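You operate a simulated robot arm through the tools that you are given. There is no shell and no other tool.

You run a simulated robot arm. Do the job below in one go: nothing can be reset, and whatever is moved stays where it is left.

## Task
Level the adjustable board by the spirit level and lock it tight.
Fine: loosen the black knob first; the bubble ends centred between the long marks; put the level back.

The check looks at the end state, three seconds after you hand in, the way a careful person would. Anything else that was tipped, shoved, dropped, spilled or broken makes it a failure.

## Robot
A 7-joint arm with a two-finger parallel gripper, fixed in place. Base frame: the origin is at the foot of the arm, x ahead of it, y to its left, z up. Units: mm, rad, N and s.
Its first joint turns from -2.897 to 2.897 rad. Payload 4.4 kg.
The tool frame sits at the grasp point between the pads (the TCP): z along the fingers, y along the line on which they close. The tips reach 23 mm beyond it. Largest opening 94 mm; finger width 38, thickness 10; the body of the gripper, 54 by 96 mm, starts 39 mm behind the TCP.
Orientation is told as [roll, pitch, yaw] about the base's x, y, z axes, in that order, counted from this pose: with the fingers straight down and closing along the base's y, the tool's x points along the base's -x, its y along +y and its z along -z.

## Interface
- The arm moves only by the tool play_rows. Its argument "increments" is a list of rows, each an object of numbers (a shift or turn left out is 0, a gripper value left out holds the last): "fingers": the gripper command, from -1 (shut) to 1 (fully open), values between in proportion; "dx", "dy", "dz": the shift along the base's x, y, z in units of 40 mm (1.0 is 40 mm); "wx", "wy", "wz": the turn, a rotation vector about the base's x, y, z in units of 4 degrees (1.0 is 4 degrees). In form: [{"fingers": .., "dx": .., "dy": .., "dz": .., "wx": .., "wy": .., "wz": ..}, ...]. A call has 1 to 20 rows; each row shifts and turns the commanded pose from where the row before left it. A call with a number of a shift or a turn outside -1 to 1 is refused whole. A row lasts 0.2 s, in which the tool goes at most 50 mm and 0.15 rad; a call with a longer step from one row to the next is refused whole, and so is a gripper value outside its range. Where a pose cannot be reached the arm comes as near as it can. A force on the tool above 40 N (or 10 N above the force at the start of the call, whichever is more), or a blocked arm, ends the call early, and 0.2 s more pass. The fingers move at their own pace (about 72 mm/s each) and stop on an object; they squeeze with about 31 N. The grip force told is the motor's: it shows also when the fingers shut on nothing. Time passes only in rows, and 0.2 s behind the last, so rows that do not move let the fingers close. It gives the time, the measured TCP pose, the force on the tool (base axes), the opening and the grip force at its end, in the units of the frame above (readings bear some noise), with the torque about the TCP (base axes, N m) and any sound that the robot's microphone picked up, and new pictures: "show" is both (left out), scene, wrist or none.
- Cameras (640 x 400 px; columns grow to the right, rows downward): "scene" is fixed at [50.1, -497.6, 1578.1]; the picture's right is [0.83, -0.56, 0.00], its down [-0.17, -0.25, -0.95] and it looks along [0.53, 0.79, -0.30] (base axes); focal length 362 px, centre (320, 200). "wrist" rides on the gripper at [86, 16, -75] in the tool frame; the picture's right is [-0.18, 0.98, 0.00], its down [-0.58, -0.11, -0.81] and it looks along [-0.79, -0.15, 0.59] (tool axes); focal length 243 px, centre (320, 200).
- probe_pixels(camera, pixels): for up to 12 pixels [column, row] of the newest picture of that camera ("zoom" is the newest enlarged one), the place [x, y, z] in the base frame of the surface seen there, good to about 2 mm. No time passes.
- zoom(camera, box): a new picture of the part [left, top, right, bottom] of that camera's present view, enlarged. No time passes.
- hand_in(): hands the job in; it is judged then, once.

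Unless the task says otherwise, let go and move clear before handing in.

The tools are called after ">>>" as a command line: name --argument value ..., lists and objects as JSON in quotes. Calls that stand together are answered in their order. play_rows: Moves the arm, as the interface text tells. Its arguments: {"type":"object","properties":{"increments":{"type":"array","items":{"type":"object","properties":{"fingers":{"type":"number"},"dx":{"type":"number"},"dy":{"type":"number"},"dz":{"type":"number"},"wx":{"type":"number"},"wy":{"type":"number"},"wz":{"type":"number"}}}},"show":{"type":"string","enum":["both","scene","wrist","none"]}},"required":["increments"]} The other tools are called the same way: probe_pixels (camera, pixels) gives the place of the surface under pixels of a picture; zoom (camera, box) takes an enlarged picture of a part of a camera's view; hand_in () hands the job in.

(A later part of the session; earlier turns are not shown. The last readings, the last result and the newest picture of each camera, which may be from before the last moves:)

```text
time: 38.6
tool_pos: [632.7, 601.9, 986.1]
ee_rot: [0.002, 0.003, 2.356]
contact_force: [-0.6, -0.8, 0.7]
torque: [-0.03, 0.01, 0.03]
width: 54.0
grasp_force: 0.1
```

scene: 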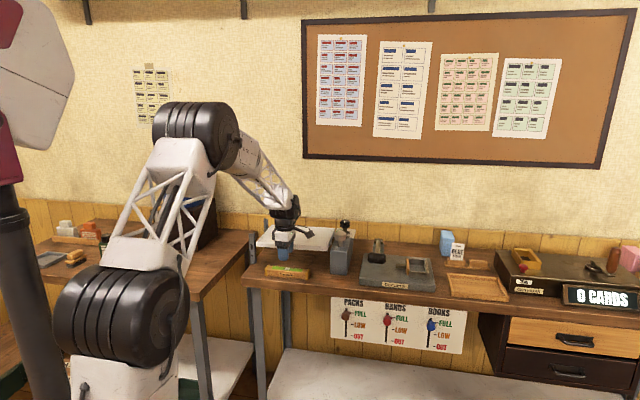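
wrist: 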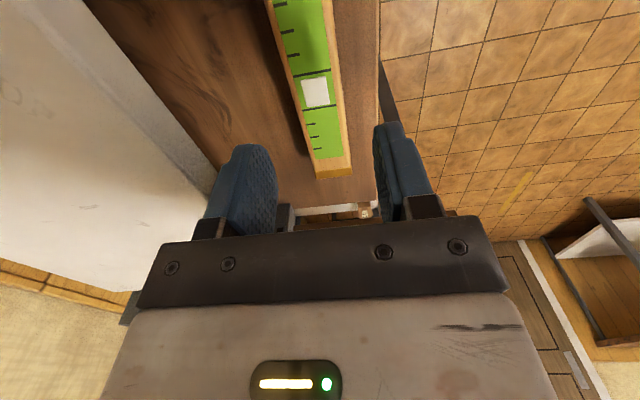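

The level appears between the fingers in the wrist view, centred at about (318,100). I'll probe its two long edges to confirm the centre line.

>>> probe_pixels --camera "wrist" --pixels '[[309, 145], [347, 145], [300, 115], [340, 115], [292, 85], [334, 85], [317, 92], [312, 176], [352, 172], [330, 175], [200, 190], [150, 100]]'

>>> zoom --camera "wrist" --box '[240, 0, 400, 200]'

```text
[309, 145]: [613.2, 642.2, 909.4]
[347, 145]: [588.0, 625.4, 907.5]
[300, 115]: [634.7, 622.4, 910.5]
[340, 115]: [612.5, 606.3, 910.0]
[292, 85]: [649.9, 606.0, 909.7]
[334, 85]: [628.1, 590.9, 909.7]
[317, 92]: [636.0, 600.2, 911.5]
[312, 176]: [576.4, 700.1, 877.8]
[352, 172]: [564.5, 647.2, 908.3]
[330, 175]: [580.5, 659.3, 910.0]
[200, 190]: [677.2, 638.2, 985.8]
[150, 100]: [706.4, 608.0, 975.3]
```

```text
2.00 times, centred on (320, 100) of wrist
```

zoom: 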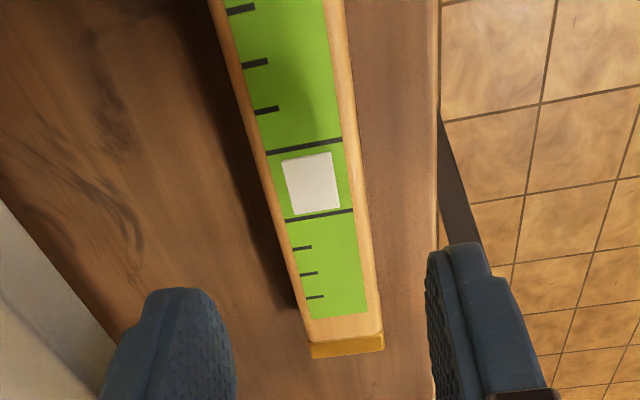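

The level's edges are at v≈856.3 and 888.7, so centre v=872.5 matches my TCP (873). I'll shift 2 mm along the bench and descend to TCP z≈906.

>>> play_rows --increments '[{"dx": 0.03, "dy": -0.04, "dz": -0.4}, {"dz": -0.5}, {"dz": -0.5}, {"dz": -0.4}, {"dz": -0.2}, {}]'

```text
time: 40.0
tool_pos: [633.2, 598.7, 906.4]
ee_rot: [0.002, 0.001, 2.355]
contact_force: [-0.9, 0.3, 0.0]
torque: [0.01, 0.03, -0.02]
width: 54.2
grasp_force: 0.0
```

scene: 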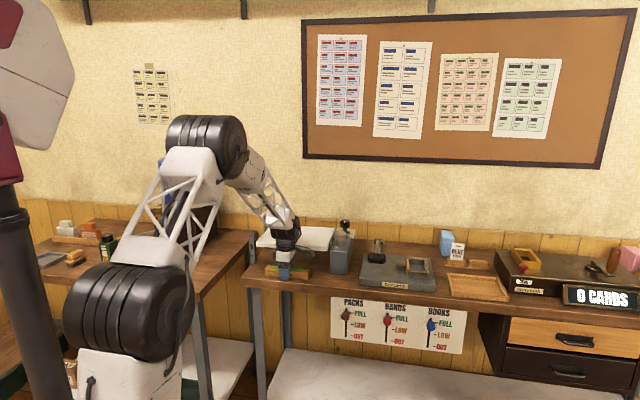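
wrist: 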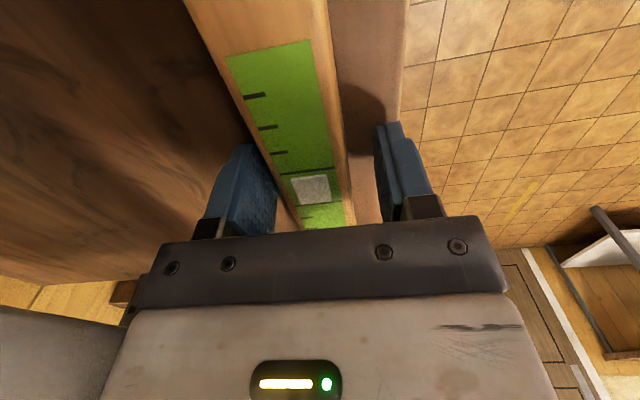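

No contact, and the level lies between the fingers. Closing on it now.

>>> play_rows --increments '[{"fingers": -0.2}, {"fingers": -0.6}, {"fingers": -1}, {"fingers": -1}]' --show "wrist"

```text
time: 41.0
tool_pos: [634.1, 599.2, 906.7]
ee_rot: [0.0, 0.003, 2.356]
contact_force: [-0.2, -0.7, 0.5]
torque: [-0.03, -0.02, 0.04]
width: 33.8
grasp_force: 30.6
```

wrist: 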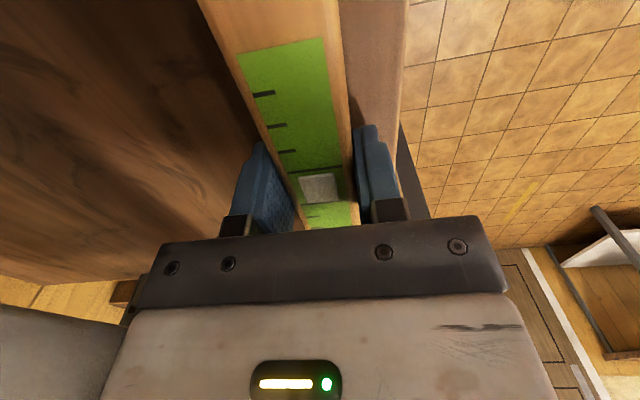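

Gripped at 33.8 mm with the pick pose at about (633.7, 599.0, 906.5), yaw 2.356 — I'll remember that for the return. Lifting straight up now.

>>> play_rows --increments '[{"dz": 0.15}, {"dz": 0.3}, {"dz": 0.6}, {"dz": 0.8}, {"dz": 0.9}, {"dz": 0.9}, {"dz": 0.3}]'

```text
time: 42.6
tool_pos: [633.0, 598.8, 1064.1]
ee_rot: [0.002, 0.001, 2.356]
contact_force: [-0.7, -0.5, -2.1]
torque: [0.02, 0.01, 0.02]
width: 33.8
grasp_force: 31.8
```

scene: 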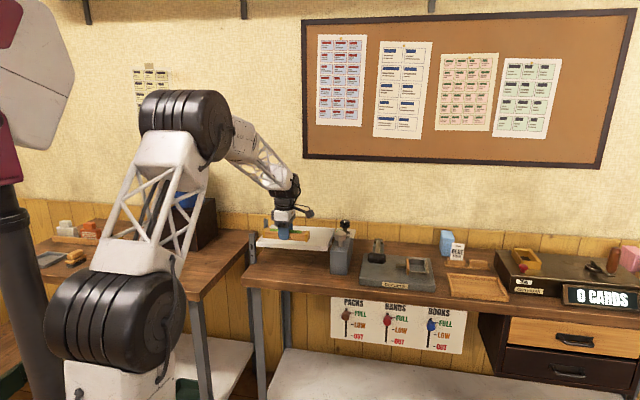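
wrist: 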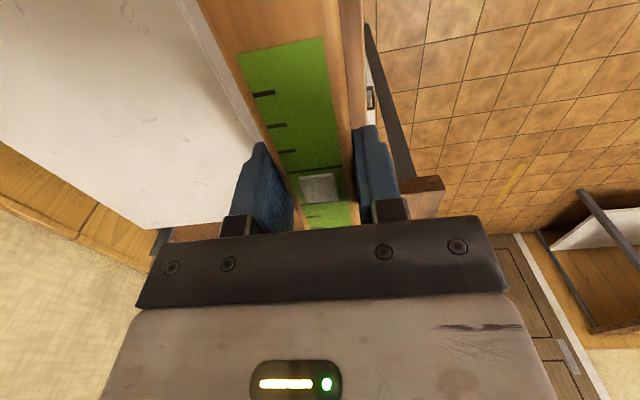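

The level is held securely (≈2 N). I'll carry it +v over the middle of the board and lower to just above it.

>>> play_rows --increments '[{"dx": 0.45, "dy": 0.45}, {"dx": 0.6, "dy": 0.6}, {"dx": 0.6, "dy": 0.6}, {"dx": 0.6, "dy": 0.6}, {}, {"dz": -0.5}, {"dz": -0.45}, {}]'

```text
time: 44.4
tool_pos: [723.4, 691.3, 1029.2]
ee_rot: [0.001, 0.001, 2.356]
contact_force: [-0.9, 0.3, -1.4]
torque: [-0.01, 0.03, -0.03]
width: 33.8
grasp_force: 31.3
```

scene: 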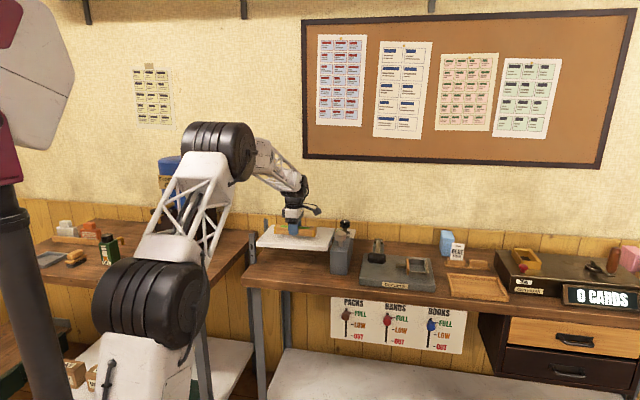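
wrist: 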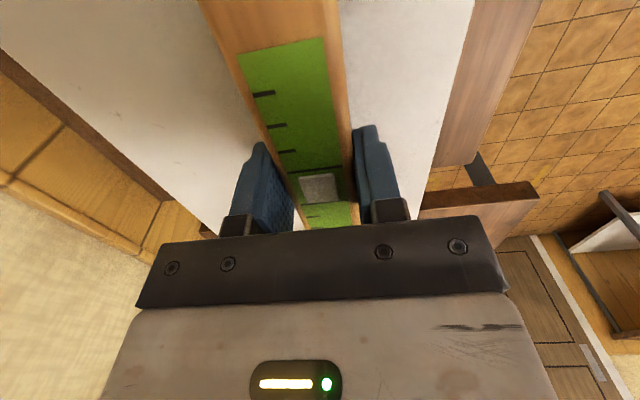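

The level hovers over the board with ~15 mm to go. Lowering gently until contact.

>>> play_rows --increments '[{"dz": -0.15}, {"dz": -0.1}, {"dz": -0.03}, {"dz": -0.03}, {}]' --show "none"

>>> zoom --camera "scene" --box '[250, 215, 350, 275]'

```text
time: 45.6
tool_pos: [723.9, 687.9, 1016.0]
ee_rot: [0.001, 0.002, 2.356]
contact_force: [-0.2, 0.0, -1.3]
torque: [0.04, 0.02, 0.01]
width: 33.6
grasp_force: 31.2
```

```text
6.40 times, centred on (300, 245) of scene
```

zoom: 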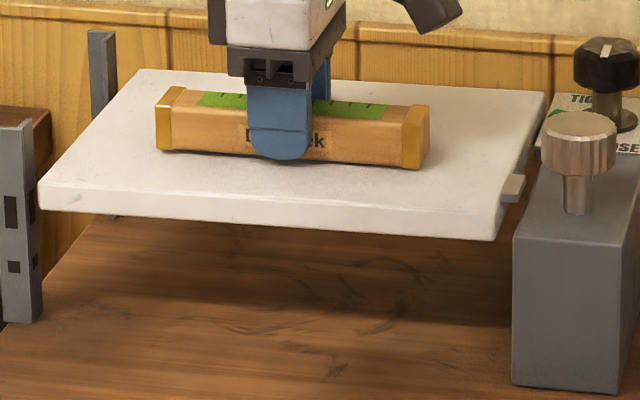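

Just above the board now, no contact yet. Creeping down in 1 mm steps.

>>> play_rows --increments '[{"dz": -0.025}, {"dz": -0.025}, {}]' --show "none"

```text
time: 46.4
tool_pos: [724.5, 688.1, 1015.8]
ee_rot: [-0.001, 0.0, 2.357]
contact_force: [0.9, -2.0, 9.8]
torque: [-0.82, -0.75, -0.06]
width: 33.7
grasp_force: 31.0
```

The right end of the level touched first (force 10 N, torque about the -v axis), confirming the board's right side is high. I'll release gently.

>>> play_rows --increments '[{"fingers": -0.2}, {"fingers": 0.0}, {"fingers": 0.15}, {}]' --show "wrist"

```text
time: 47.4
tool_pos: [725.8, 688.4, 1014.8]
ee_rot: [0.002, 0.001, 2.355]
contact_force: [0.6, 0.3, 0.3]
torque: [-0.06, 0.03, 0.02]
width: 53.7
grasp_force: 0.1
```

wrist: 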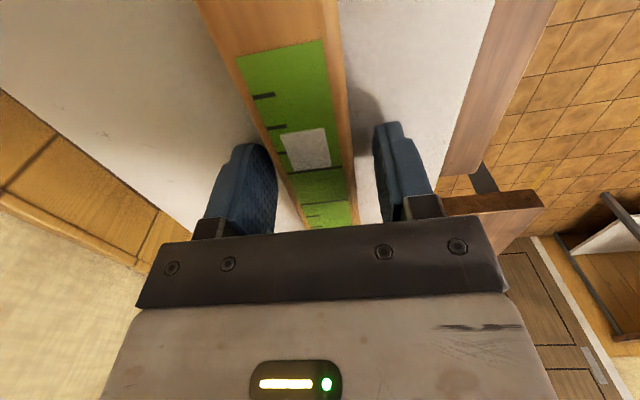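

The bubble has run toward the near end in this view (= right side high). I'll rise, then turn to yaw 45° toward the steel knob.

>>> play_rows --increments '[{"dz": 0.4}, {"dz": 0.7}, {"dz": 0.8}, {"dz": 0.6}, {"wz": -1, "fingers": 0.3}, {"wz": -1}, {"wz": -1}, {"wz": -1}, {"wz": -1}, {"wz": -1}, {"wz": -1}, {"wz": -1}, {"wz": -1}, {"wz": -1}, {"wz": -1}, {"wz": -1}, {"wz": -1}, {"wz": -1}, {"wz": -1}]'

>>> zoom --camera "scene" --box '[256, 215, 336, 265]'

```text
time: 51.4
tool_pos: [725.0, 689.0, 1112.8]
ee_rot: [0.001, 0.001, 1.307]
contact_force: [0.1, -0.3, -0.3]
torque: [-0.04, 0.0, 0.01]
width: 61.4
grasp_force: 0.2
```

scene: 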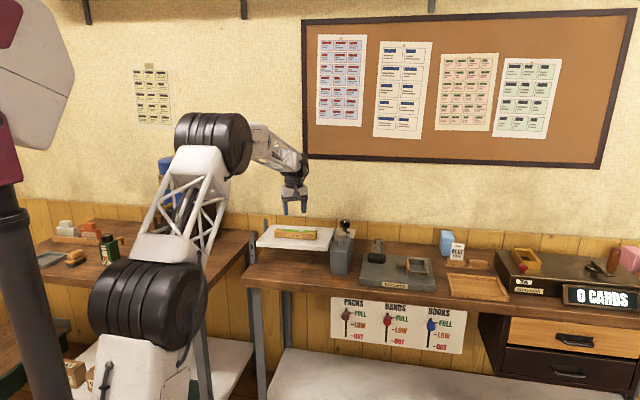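
wrist: 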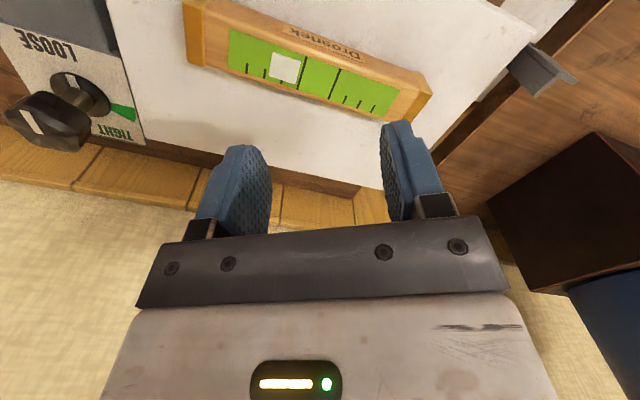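

```text
8.00 times, centred on (296, 240) of scene
```

zoom: 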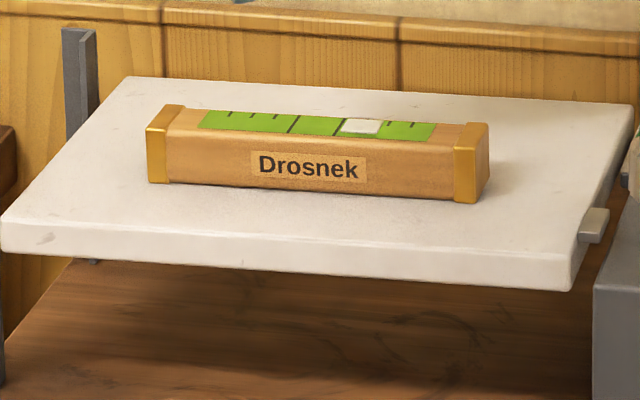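

In the scene view the bubble sits right of the right long mark at zoom (361,126), so the right end must come down. I'll move above the steel knob at about (828,527).

>>> play_rows --increments '[{"dx": 0.32, "dy": -0.506, "wz": -0.935, "fingers": 0.4}, {"dx": 0.32, "dy": -0.506, "wz": -0.935}, {"dx": 0.32, "dy": -0.506, "wz": -0.935}, {"dx": 0.32, "dy": -0.506, "wz": -0.935}, {"dx": 0.32, "dy": -0.506, "wz": -0.935}, {"dx": 0.32, "dy": -0.506, "wz": -0.935}, {"dx": 0.32, "dy": -0.506, "wz": -0.935}, {"dx": 0.32, "dy": -0.506, "wz": -0.935}, {}]'

```text
time: 53.4
tool_pos: [826.5, 526.3, 1111.0]
ee_rot: [0.002, 0.001, 0.783]
contact_force: [0.1, -0.4, 0.3]
torque: [0.0, 0.01, -0.01]
width: 65.7
grasp_force: 0.1
```

scene: 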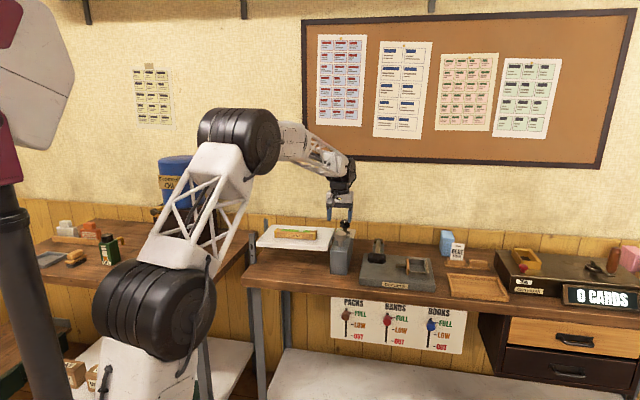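
wrist: 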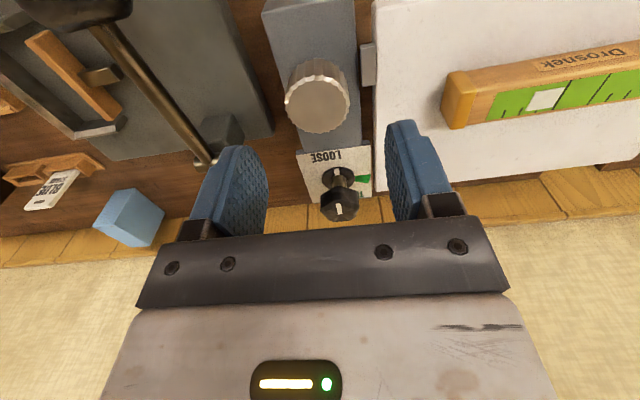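

This viewpoint shows the steel knob at (315,95), black pointer at LOOSE, and the level's bubble at (545,98). I'll probe the steel knob rim to find its exact axis.

>>> zoom --camera "wrist" --box '[270, 50, 366, 145]'

>>> probe_pixels --camera "wrist" --pixels '[[288, 100], [344, 98], [316, 82], [318, 130], [296, 84], [337, 84], [298, 121], [338, 122], [316, 106], [305, 65], [325, 65], [368, 62]]'

```text
4.21 times, centred on (318, 98) of wrist
```

zoom: 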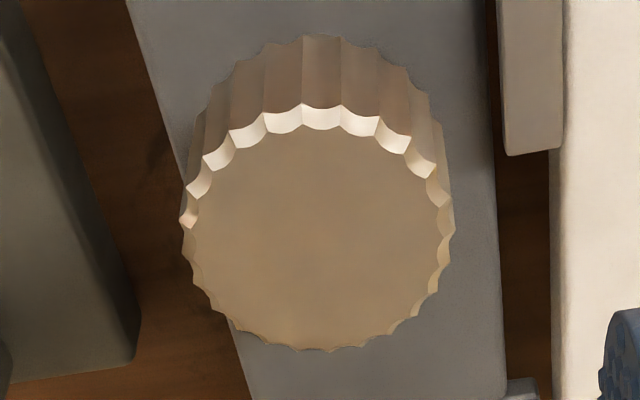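

```text
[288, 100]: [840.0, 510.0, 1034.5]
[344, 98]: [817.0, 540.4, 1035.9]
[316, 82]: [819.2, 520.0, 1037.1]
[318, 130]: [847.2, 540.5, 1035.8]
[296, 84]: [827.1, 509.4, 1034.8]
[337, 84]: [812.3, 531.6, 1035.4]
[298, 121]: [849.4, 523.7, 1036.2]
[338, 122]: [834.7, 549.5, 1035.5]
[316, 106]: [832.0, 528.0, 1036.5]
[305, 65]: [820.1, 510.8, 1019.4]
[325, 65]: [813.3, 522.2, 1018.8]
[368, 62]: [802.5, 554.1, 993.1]
```

The steel knob's axis fits at about (830.7, 529.3), radius 20, top z≈1036. I'll centre and descend with the fingers at 66 mm.

>>> play_rows --increments '[{"dx": 0.105, "dy": 0.075}, {"dz": -0.5}, {"dz": -0.5}, {"dz": -0.5}, {"dz": -0.43}, {}]'

```text
time: 54.8
tool_pos: [829.3, 529.7, 1034.8]
ee_rot: [0.002, 0.001, 0.786]
contact_force: [-0.4, 0.2, 0.9]
torque: [0.01, -0.05, 0.03]
width: 65.7
grasp_force: 0.0
```

scene: 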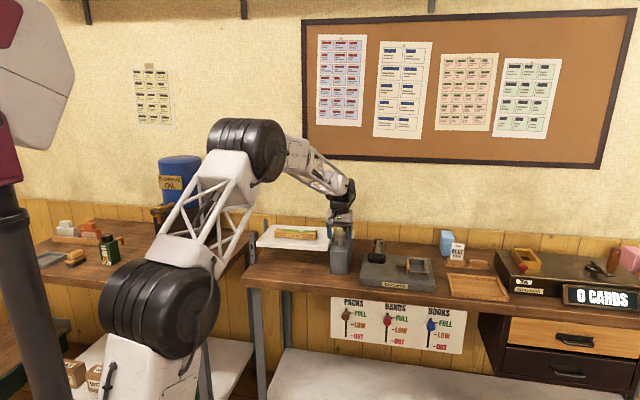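
wrist: 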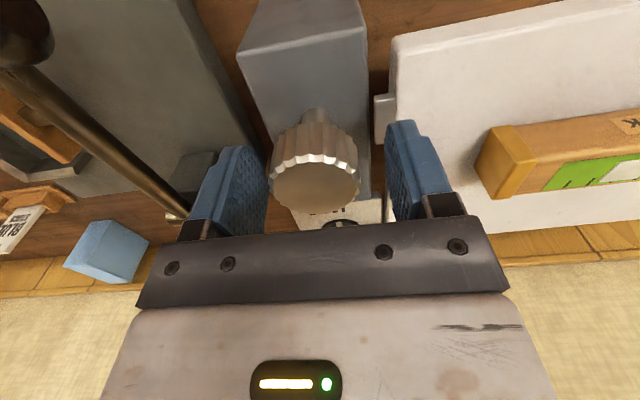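

The knob looks ~13 px left of the finger midpoint (315 vs ~328), and the black knob's grip equilibrium also lay ~4 mm further +u than probed. I'll shift ~4.5 mm along +u before closing.

>>> play_rows --increments '[{"dx": 0.08, "dy": -0.08}, {}]' --show "wrist"

```text
time: 55.4
tool_pos: [834.0, 527.0, 1034.9]
ee_rot: [0.003, 0.002, 0.786]
contact_force: [-0.8, 0.0, -0.5]
torque: [0.0, 0.0, 0.02]
width: 65.8
grasp_force: 0.0
```

wrist: 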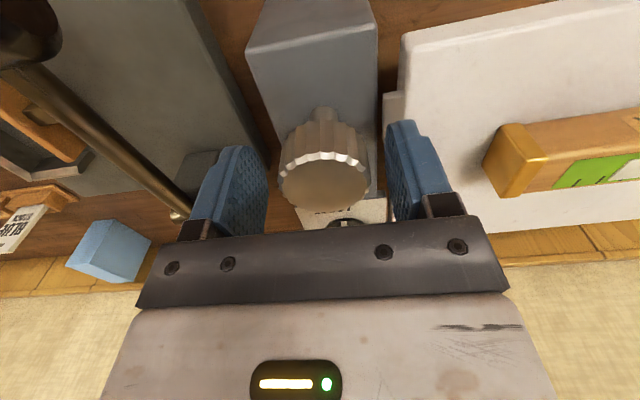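

Knob is now centred between the fingers at (324,180). Closing gradually.

>>> play_rows --increments '[{"fingers": 0.1}, {"fingers": -0.05}, {"fingers": -0.2}, {"fingers": -1}, {"fingers": -1}]' --show "none"

```text
time: 56.6
tool_pos: [831.9, 527.9, 1036.0]
ee_rot: [0.002, 0.003, 0.789]
contact_force: [-28.1, 21.6, 2.0]
torque: [0.04, 0.68, 0.09]
width: 43.2
grasp_force: 45.1
```

Side force (-28,22) N means I overshot by ~1.4 mm. Relieving it.

>>> play_rows --increments '[{"dx": -0.022, "dy": 0.02}, {}]' --show "none"

>>> zoom --camera "scene" --box '[256, 215, 336, 265]'

```text
time: 57.2
tool_pos: [831.7, 527.4, 1035.3]
ee_rot: [0.0, 0.0, 0.786]
contact_force: [-11.9, 15.1, -0.7]
torque: [-0.27, 0.51, 0.05]
width: 43.0
grasp_force: 45.0
```

```text
8.00 times, centred on (296, 240) of scene
```

zoom: 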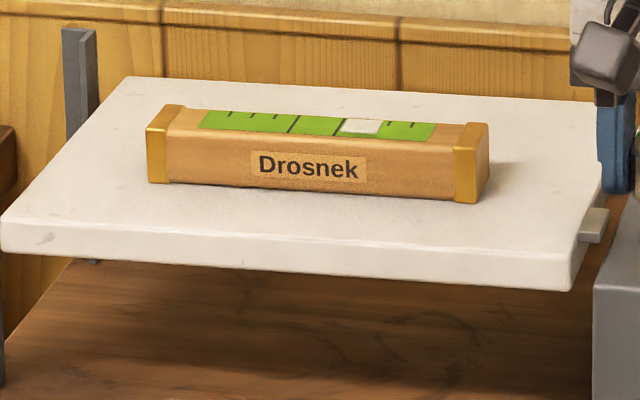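

The bubble is unchanged and grip forces are now modest. I'll test-turn the steel knob ~15° counter-clockwise and watch the bubble.

>>> play_rows --increments '[{"dx": -0.01, "dy": 0.012}, {"wz": 0.6}, {"wz": 0.6}, {"wz": 0.6}, {"wz": 0.6}, {"wz": 0.6}, {"wz": 0.6}, {}]' --show "wrist"

>>> zoom --camera "scene" --box '[256, 215, 336, 265]'

```text
time: 59.0
tool_pos: [832.9, 528.3, 1035.5]
ee_rot: [-0.001, 0.003, 1.038]
contact_force: [3.8, -36.5, -1.6]
torque: [-0.89, 0.17, -0.1]
width: 43.2
grasp_force: 45.3
```

wrist: 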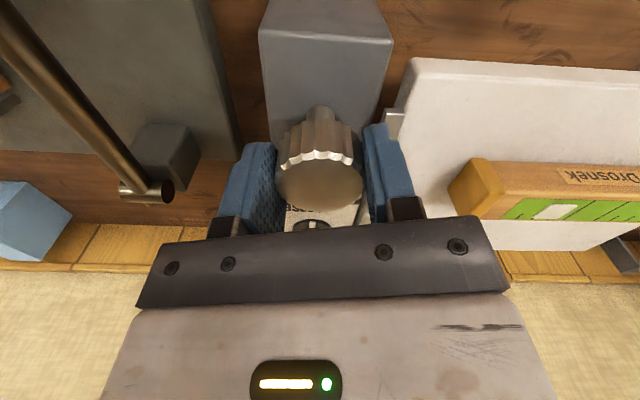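

```text
8.00 times, centred on (296, 240) of scene
```

zoom: 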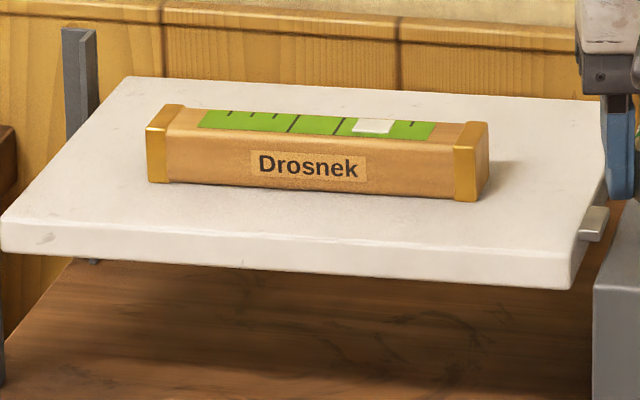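

Counter-clockwise moved the bubble further right (361→373 px), so clockwise lowers the right end; I need about 67° clockwise from here. Turning clockwise in stages.

>>> play_rows --increments '[{"wz": -0.6, "dy": -0.01}, {"wz": -0.6}, {"wz": -0.6}, {"wz": -0.6}, {"wz": -0.6}, {"wz": -0.6}, {}]' --show "none"

>>> zoom --camera "scene" --box '[256, 215, 336, 265]'

```text
time: 60.6
tool_pos: [832.7, 529.3, 1035.1]
ee_rot: [0.003, 0.001, 0.786]
contact_force: [21.7, -10.0, -5.6]
torque: [-0.19, 0.45, -0.07]
width: 43.3
grasp_force: 45.2
```

```text
8.00 times, centred on (296, 240) of scene
```

zoom: 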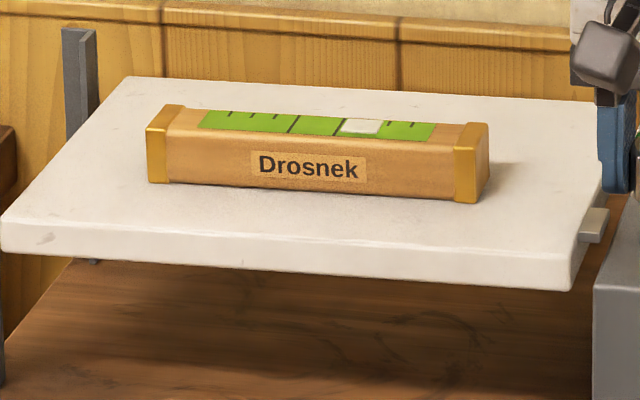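

Back at the original reading (361 px) and it tracks the knob well. Continuing clockwise with a small relief.

>>> play_rows --increments '[{"dx": 0.014, "dy": -0.01}, {"wz": -0.6}, {"wz": -0.6}, {"wz": -0.6}, {"wz": -0.6}, {"wz": -0.6}, {}]' --show "none"

>>> zoom --camera "scene" --box '[256, 215, 336, 265]'

```text
time: 62.2
tool_pos: [833.2, 529.5, 1035.1]
ee_rot: [0.0, 0.001, 0.578]
contact_force: [-15.8, 30.6, -2.5]
torque: [0.83, -0.89, 0.08]
width: 43.2
grasp_force: 44.9
```

```text
8.00 times, centred on (296, 240) of scene
```

zoom: 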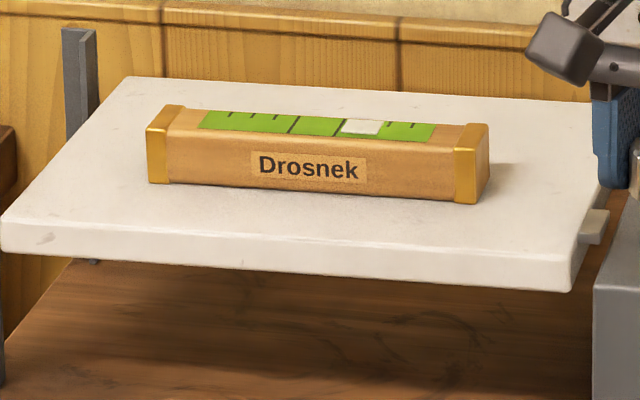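

The bubble reads the same (361 px) after 12° clockwise; it might lag. I'll relieve the side force, wait a moment, and look again.

>>> play_rows --increments '[{"dx": -0.015, "dy": 0.025}, {}, {}]' --show "wrist"

>>> zoom --camera "scene" --box '[256, 215, 336, 265]'

>>> zoom --camera "wrist" --box '[240, 90, 440, 240]'

```text
time: 63.0
tool_pos: [833.1, 529.6, 1034.8]
ee_rot: [-0.002, 0.003, 0.579]
contact_force: [-22.3, 23.8, 1.7]
torque: [-0.01, 0.57, 0.07]
width: 43.2
grasp_force: 45.4
```

wrist: 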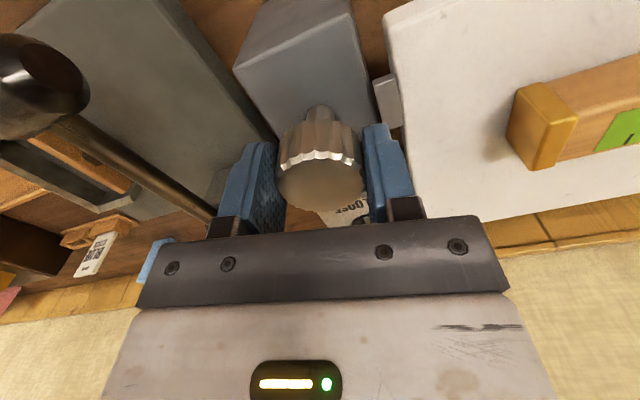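

```text
8.00 times, centred on (296, 240) of scene
```

zoom: 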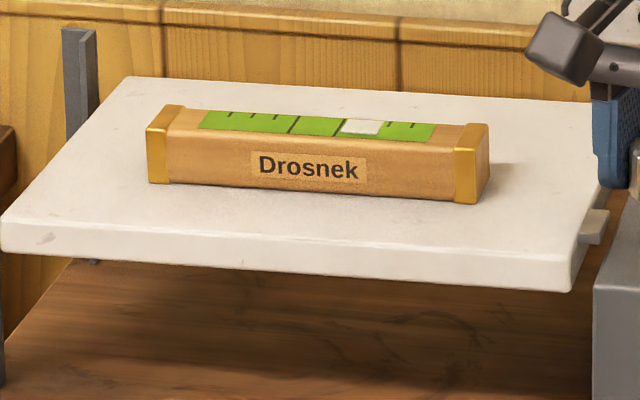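

```text
2.67 times, centred on (340, 165) of wrist
```

zoom: 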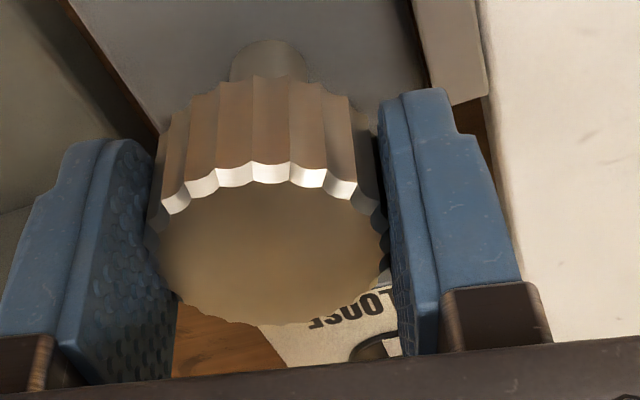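

The bubble still reads 361 px. I'll keep turning clockwise another ~14° while checking torque to see whether the knob is following or at a stop.

>>> play_rows --increments '[{"dx": -0.015, "dy": 0.015, "wz": -0.4}, {"wz": -0.6}, {"wz": -0.6}, {"wz": -0.6}, {"wz": -0.6}, {"wz": -0.6}]' --show "wrist"

>>> zoom --camera "scene" --box '[256, 215, 336, 265]'

>>> zoom --camera "wrist" --box '[240, 90, 440, 240]'

```text
time: 64.4
tool_pos: [832.5, 530.0, 1035.8]
ee_rot: [0.001, 0.004, 0.339]
contact_force: [-33.2, -11.0, 5.6]
torque: [-0.32, 0.34, 0.0]
width: 43.0
grasp_force: 45.5
```

wrist: 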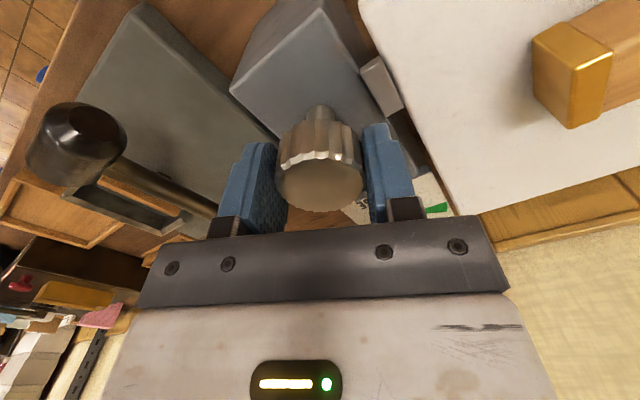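

```text
8.00 times, centred on (296, 240) of scene
```

zoom: 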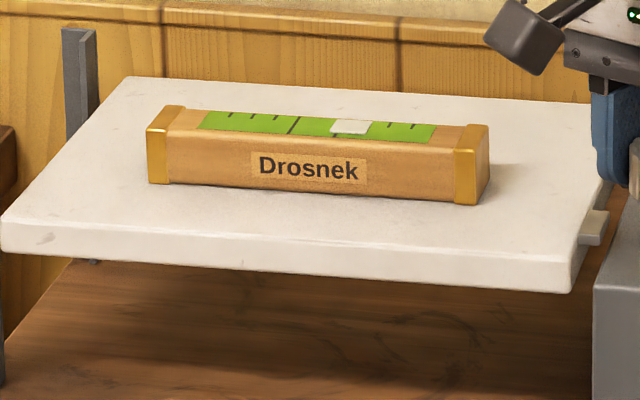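

```text
2.67 times, centred on (340, 165) of wrist
```

zoom: 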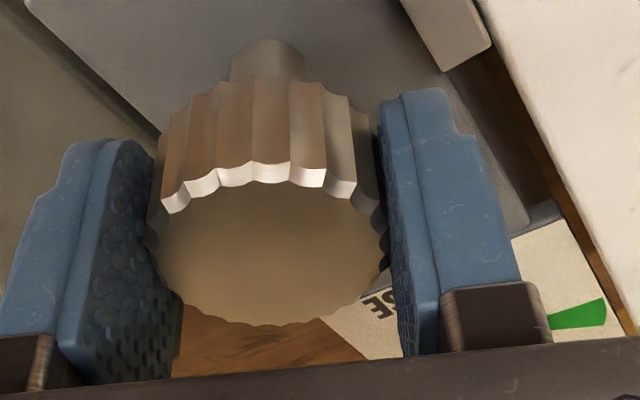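

The bubble moved left to ≈351 px, so clockwise is working (target midway between the long marks, ≈317). Continuing with force relief.

>>> play_rows --increments '[{"dx": -0.025, "dy": -0.008}, {"wz": -0.6}, {"wz": -0.6}, {"wz": -0.6}, {"wz": -0.6}, {"wz": -0.6}, {}]' --show "none"

>>> zoom --camera "scene" --box '[256, 215, 336, 265]'

```text
time: 66.0
tool_pos: [831.1, 530.5, 1034.5]
ee_rot: [0.003, 0.002, 0.129]
contact_force: [31.1, 16.0, -7.8]
torque: [-0.25, -0.34, 0.03]
width: 43.1
grasp_force: 44.9
```

```text
8.00 times, centred on (296, 240) of scene
```

zoom: 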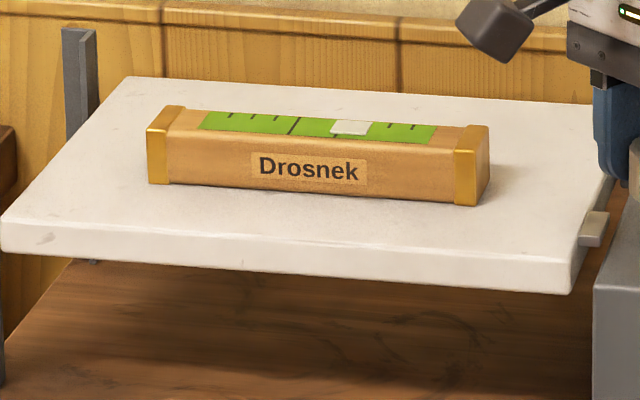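

Bubble about 350 px while the board edge visibly dropped slightly, so the bubble responds in small jumps. Relieving the side force and continuing clockwise.

>>> play_rows --increments '[{"dx": 0.025, "dy": 0.012}, {"wz": -0.6}, {"wz": -0.6}, {"wz": -0.6}, {"wz": -0.6}, {"wz": -0.6}, {}]' --show "none"

>>> zoom --camera "scene" --box '[256, 215, 336, 265]'

>>> zoom --camera "scene" --box '[278, 224, 314, 246]'

```text
time: 67.6
tool_pos: [831.9, 530.5, 1035.8]
ee_rot: [0.001, 0.003, -0.08]
contact_force: [-1.7, -0.9, 2.2]
torque: [-0.17, 0.84, -0.01]
width: 42.9
grasp_force: 45.3
```

```text
8.00 times, centred on (296, 240) of scene
```

zoom: 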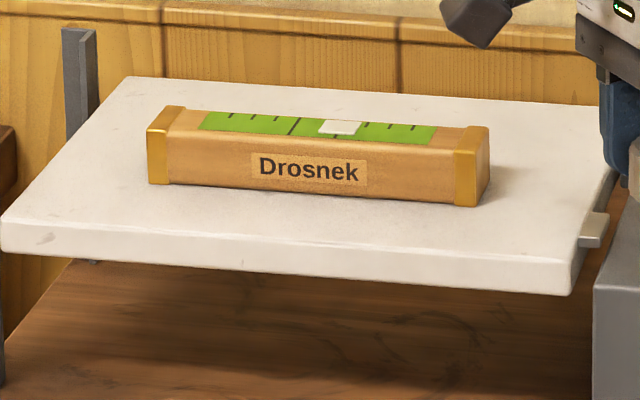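

```text
16.00 times, centred on (296, 235) of scene
```

zoom: 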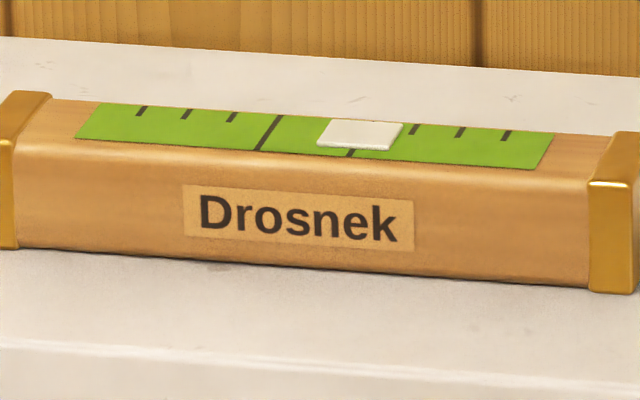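

Bubble now ≈340 px (target ≈316). Forces are near zero; continuing clockwise.

>>> play_rows --increments '[{"wz": -0.6}, {"wz": -0.6}, {"wz": -0.6}, {"wz": -0.6}, {"wz": -0.6}, {}]' --show "none"

>>> zoom --camera "scene" --box '[278, 224, 314, 246]'

```text
time: 69.0
tool_pos: [831.2, 530.5, 1035.7]
ee_rot: [0.001, 0.004, -0.287]
contact_force: [-24.9, 23.9, -0.5]
torque: [0.17, 0.88, 0.01]
width: 43.0
grasp_force: 44.9
```

```text
16.00 times, centred on (296, 235) of scene
```

zoom: 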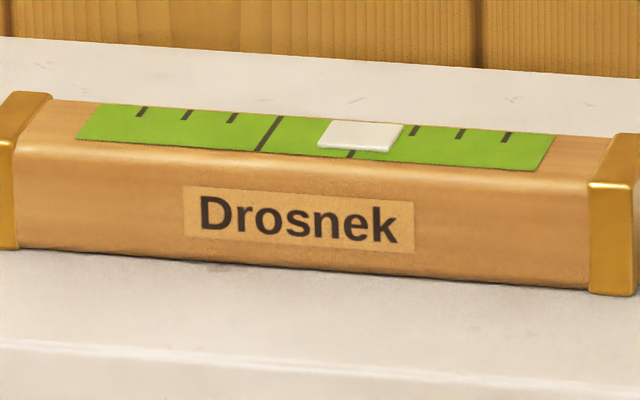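

Unchanged (as expected between jumps). Continuing clockwise with relief.

>>> play_rows --increments '[{"dx": -0.02, "dy": 0.02, "wz": -0.6}, {"wz": -0.6}, {"wz": -0.6}, {"wz": -0.6}, {"wz": -0.6}, {}]' --show "none"

>>> zoom --camera "scene" --box '[278, 224, 314, 246]'

```text
time: 70.1
tool_pos: [833.1, 532.1, 1035.4]
ee_rot: [0.001, 0.002, -0.474]
contact_force: [6.2, 11.4, -2.5]
torque: [-0.29, 0.11, 0.08]
width: 43.2
grasp_force: 44.8
stopped in row 5: the force on the tool passed its limit at 45 N (the readings are from after the stop); the commanded pose is now the measured one
```

```text
16.00 times, centred on (296, 235) of scene
```

zoom: 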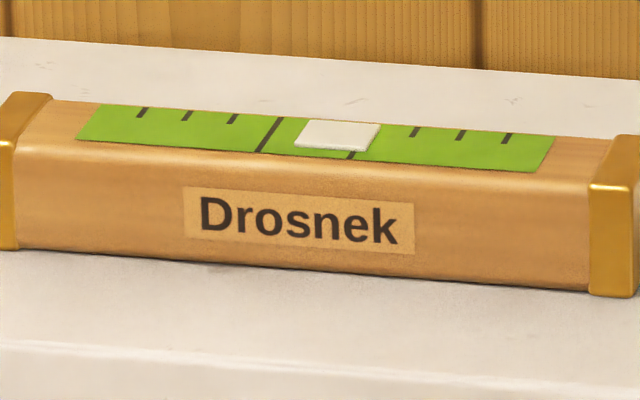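

The bubble jumped to zoom x≈337 with the centre of the long marks at ≈313 — one more jump to go. Jumps come every ~24° of knob, so I'll aim for the middle of the centred interval, about 30° more.

>>> play_rows --increments '[{"wz": -0.6}, {"wz": -0.6}, {"wz": -0.6}, {"wz": -0.6}, {}]' --show "none"

>>> zoom --camera "scene" --box '[278, 224, 314, 246]'

```text
time: 71.3
tool_pos: [832.1, 531.9, 1035.6]
ee_rot: [0.003, 0.002, -0.644]
contact_force: [17.2, 1.0, -14.6]
torque: [-0.3, -0.48, 0.0]
width: 43.3
grasp_force: 44.8
```

```text
16.00 times, centred on (296, 235) of scene
```

zoom: 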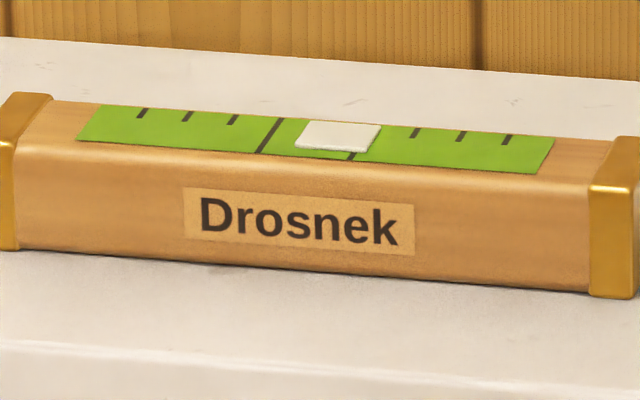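

Still ≈337. Continuing a further ~10° clockwise.

>>> play_rows --increments '[{"dx": 0.012, "dz": -0.012, "wz": -0.5}, {"wz": -0.6}, {"wz": -0.6}, {"wz": -0.6}, {}]' --show "none"

>>> zoom --camera "scene" --box '[278, 224, 314, 246]'

```text
time: 72.5
tool_pos: [831.7, 533.8, 1035.7]
ee_rot: [0.003, 0.002, -0.803]
contact_force: [8.5, 11.7, -3.4]
torque: [-0.31, 0.17, 0.01]
width: 43.2
grasp_force: 45.2
stopped in row 5: the force on the tool passed its limit at 41 N (the readings are from after the stop); the commanded pose is now the measured one
```

```text
16.00 times, centred on (296, 235) of scene
```

zoom: 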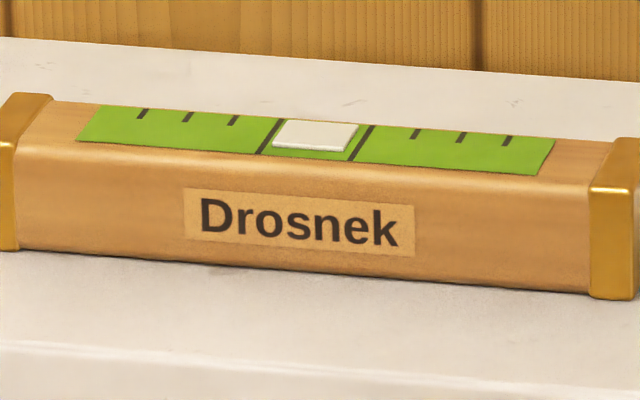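

The bubble is now centred between the long marks (zoom 315, marks at 270 and 362). I just entered the centred interval, so I'll go ~10° further to its middle.

>>> play_rows --increments '[{"wz": -0.6}, {"wz": -0.6}, {"wz": -0.6}, {"wz": -0.6}, {}]' --show "wrist"

>>> zoom --camera "scene" --box '[278, 224, 314, 246]'

```text
time: 73.9
tool_pos: [831.4, 532.4, 1036.8]
ee_rot: [0.006, 0.001, -0.971]
contact_force: [13.7, 7.0, -2.6]
torque: [-0.03, 0.46, 0.04]
width: 43.1
grasp_force: 44.5
stopped in row 5: the force on the tool passed its limit at 40 N (the readings are from after the stop); the commanded pose is now the measured one
```

wrist: 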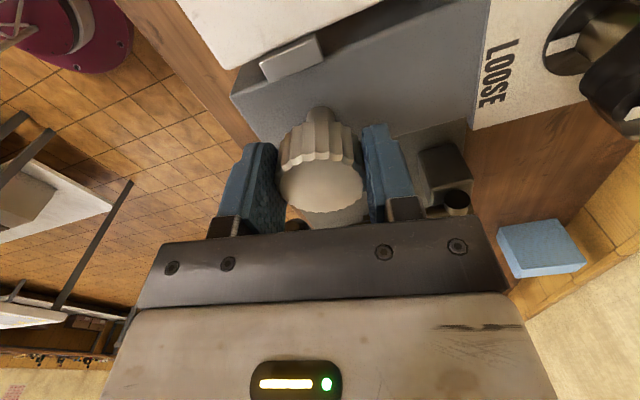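

```text
16.00 times, centred on (296, 235) of scene
```

zoom: 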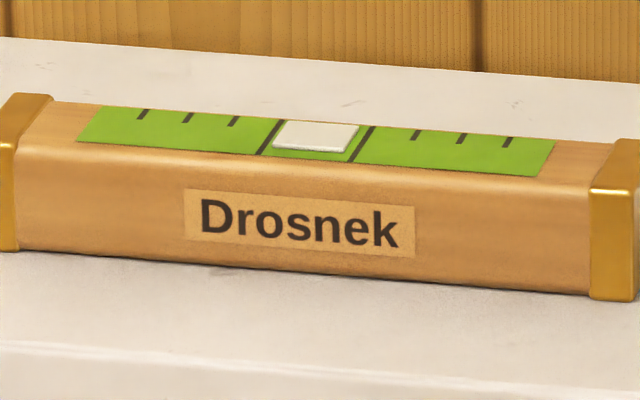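

The bubble stays centred and I'm at the middle of the interval. I'll open the fingers gently and rise clear of the steel knob.

>>> play_rows --increments '[{"fingers": 0.0}, {"fingers": 0.2}, {"fingers": 0.3}, {}, {"dz": 0.4}, {"dz": 0.7}, {"dz": 0.7}]'

>>> zoom --camera "scene" --box '[278, 224, 314, 246]'

```text
time: 75.5
tool_pos: [830.8, 533.3, 1108.7]
ee_rot: [0.004, 0.002, -0.971]
contact_force: [0.3, -0.6, -0.7]
torque: [-0.03, 0.0, 0.02]
width: 61.3
grasp_force: 0.0
```

scene: 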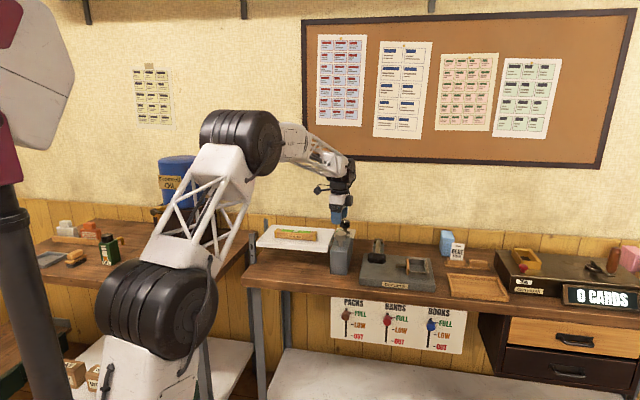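
wrist: 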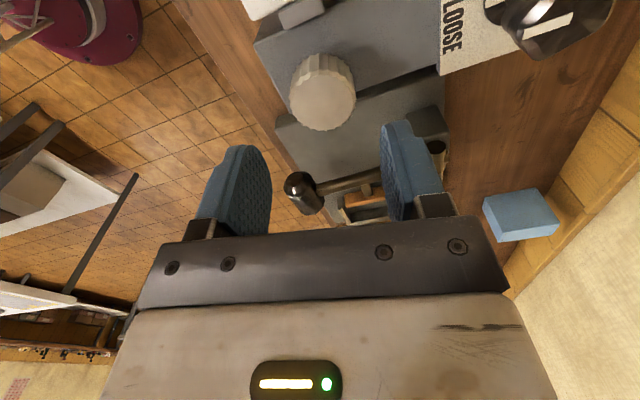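

```text
16.00 times, centred on (296, 235) of scene
```

zoom: 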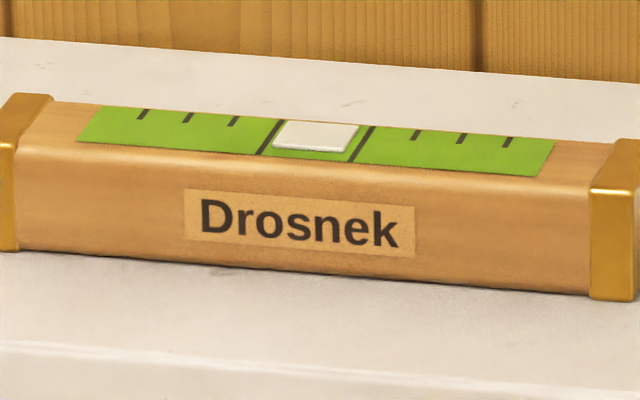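

The bubble is still centred after release. Now I'll go to the black knob (grip axis ≈(930.7,625.1)) and turn to yaw ≈68° so I can twist it clockwise to TIGHT.

>>> play_rows --increments '[{"dx": 0.156, "dy": 0.143, "wz": 0.966, "fingers": 1}, {"dx": 0.156, "dy": 0.143, "wz": 0.966}, {"dx": 0.156, "dy": 0.143, "wz": 0.966}, {"dx": 0.156, "dy": 0.143, "wz": 0.966}, {"dx": 0.156, "dy": 0.143, "wz": 0.966}, {"dx": 0.156, "dy": 0.143, "wz": 0.966}, {"dx": 0.156, "dy": 0.143, "wz": 0.966}, {"dx": 0.156, "dy": 0.143, "wz": 0.966}, {"dx": 0.156, "dy": 0.143, "wz": 0.966}, {"dx": 0.156, "dy": 0.143, "wz": 0.966}, {"dx": 0.156, "dy": 0.143, "wz": 0.966}, {"dx": 0.156, "dy": 0.143, "wz": 0.966}, {"dx": 0.156, "dy": 0.143, "wz": 0.966}, {"dx": 0.156, "dy": 0.143, "wz": 0.966}, {"dx": 0.156, "dy": 0.143, "wz": 0.966}, {"dx": 0.156, "dy": 0.143, "wz": 0.966}]' --show "none"

>>> play_rows --increments '[{"wz": 0.966}, {"wz": 0.966}, {"wz": 0.966}, {"wz": 0.966}, {"wz": 0.966}, {"wz": 0.966}, {"wz": 0.966}, {"wz": 0.966}, {"wz": 0.966}, {"wz": 0.966}, {"wz": 0.966}, {"wz": 0.966}, {"wz": 0.966}, {"wz": 0.966}, {"wz": 0.966}, {"wz": 0.966}, {}]'

```text
time: 78.9
tool_pos: [931.5, 622.6, 1108.5]
ee_rot: [0.004, 0.002, 0.108]
contact_force: [0.2, 0.1, 0.4]
torque: [-0.01, -0.01, -0.01]
width: 94.0
grasp_force: 0.1
```

```text
time: 82.5
tool_pos: [931.5, 624.2, 1107.6]
ee_rot: [0.004, 0.003, 1.184]
contact_force: [0.4, 0.6, 0.3]
torque: [0.0, -0.01, -0.01]
width: 93.9
grasp_force: 0.0
```

scene: 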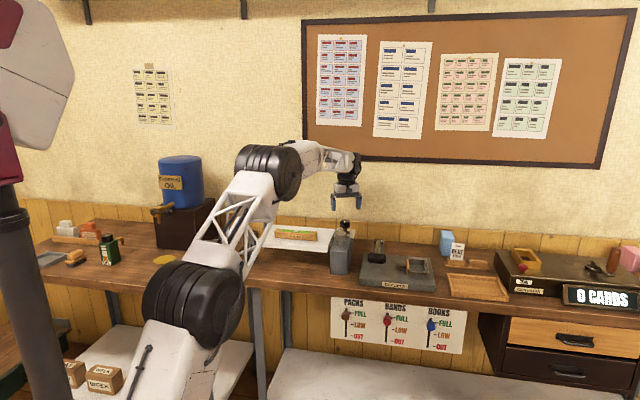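
wrist: 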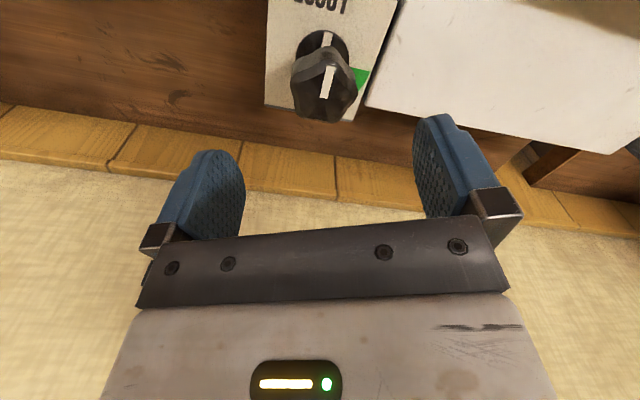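

The pointer is at LOOSE (wrist (325,85)) and I'm aligned over the knob. Descending to TCP z≈1031.

>>> play_rows --increments '[{"dx": -0.015, "dy": 0.015, "dz": -0.4}, {"dz": -0.5}, {"dz": -0.5}, {"dz": -0.5}, {}]' --show "wrist"

```text
time: 83.7
tool_pos: [930.6, 626.5, 1032.0]
ee_rot: [0.004, 0.001, 1.186]
contact_force: [0.1, -0.1, -0.2]
torque: [-0.03, -0.02, -0.02]
width: 94.2
grasp_force: 0.2
```

wrist: 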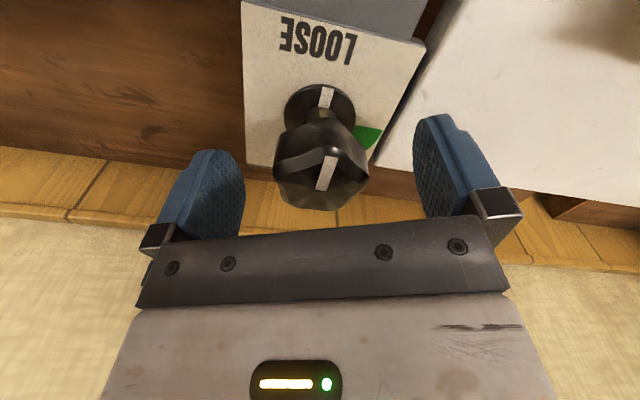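

The knob centre is at about (321,168), a hair left of the finger midpoint; I'll shift ~1 mm and close gradually.

>>> play_rows --increments '[{"dx": 0.022, "dy": -0.01}, {"fingers": 0.4}, {"fingers": 0.1}, {"fingers": -0.02}, {"fingers": -0.15}, {"fingers": -1}, {"fingers": -1}]' --show "none"

```text
time: 85.3
tool_pos: [930.4, 626.9, 1032.8]
ee_rot: [0.004, 0.001, 1.186]
contact_force: [-31.0, 10.0, 1.3]
torque: [-0.53, 0.0, -0.04]
width: 45.4
grasp_force: 44.8
```

Side force (-31,10) N: shifting ~1.3 mm back.

>>> play_rows --increments '[{"dx": -0.028, "dy": 0.012}, {}]' --show "none"

>>> zoom --camera "scene" --box '[278, 224, 314, 246]'

```text
time: 85.9
tool_pos: [931.3, 625.9, 1032.1]
ee_rot: [0.004, 0.0, 1.185]
contact_force: [-6.1, 34.0, -0.4]
torque: [-0.25, -0.55, -0.02]
width: 45.3
grasp_force: 44.9
```

```text
16.00 times, centred on (296, 235) of scene
```

zoom: 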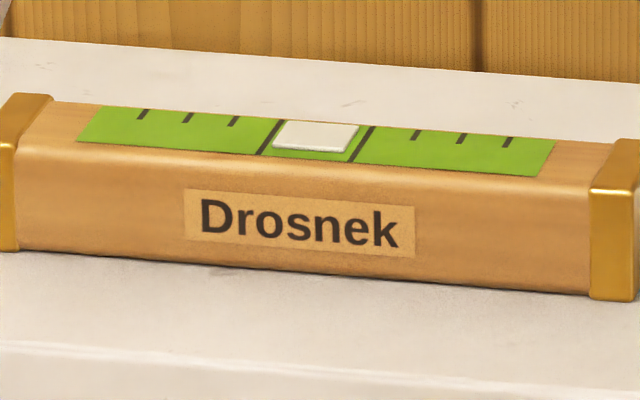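

Bubble still centred. I'll relieve the y force and start tightening clockwise.

>>> play_rows --increments '[{"dy": 0.025}, {"wz": -0.6}, {"wz": -0.6}, {"wz": -0.6}, {"wz": -0.6}, {}]' --show "wrist"

```text
time: 87.3
tool_pos: [930.3, 626.9, 1032.7]
ee_rot: [0.003, 0.002, 1.015]
contact_force: [3.8, 38.0, 4.5]
torque: [-0.03, -0.59, 0.0]
width: 45.6
grasp_force: 44.8
```

wrist: 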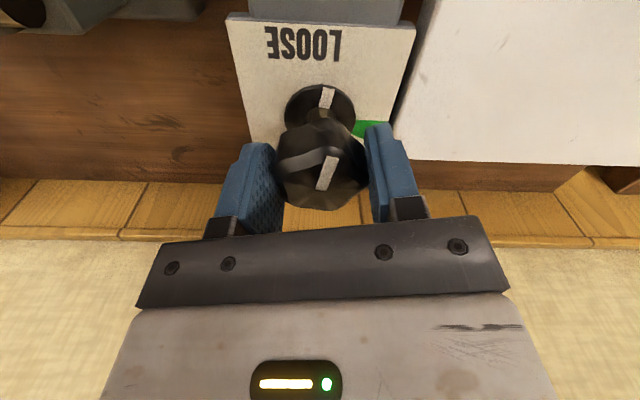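

The knob follows. There's 38 N in +y, so I'll shift +1.2 mm in y and continue.

>>> play_rows --increments '[{"dy": 0.03}, {"wz": -0.6}, {"wz": -0.6}, {"wz": -0.6}, {"wz": -0.6}, {}]' --show "none"

```text
time: 88.7
tool_pos: [931.3, 626.1, 1032.2]
ee_rot: [0.005, 0.004, 0.848]
contact_force: [-32.6, -12.0, 4.5]
torque: [-0.77, 0.16, 0.05]
width: 45.5
grasp_force: 44.5
```

Relieve (-33,-12) N and continue clockwise.

>>> play_rows --increments '[{"dx": -0.027, "dy": -0.009}, {"wz": -0.6}, {"wz": -0.6}, {"wz": -0.6}, {"wz": -0.6}, {}]' --show "none"

```text
time: 90.1
tool_pos: [930.6, 625.8, 1032.1]
ee_rot: [0.004, 0.002, 0.681]
contact_force: [42.9, 0.9, 0.9]
torque: [-0.21, -0.95, -0.01]
width: 45.3
grasp_force: 44.6
```

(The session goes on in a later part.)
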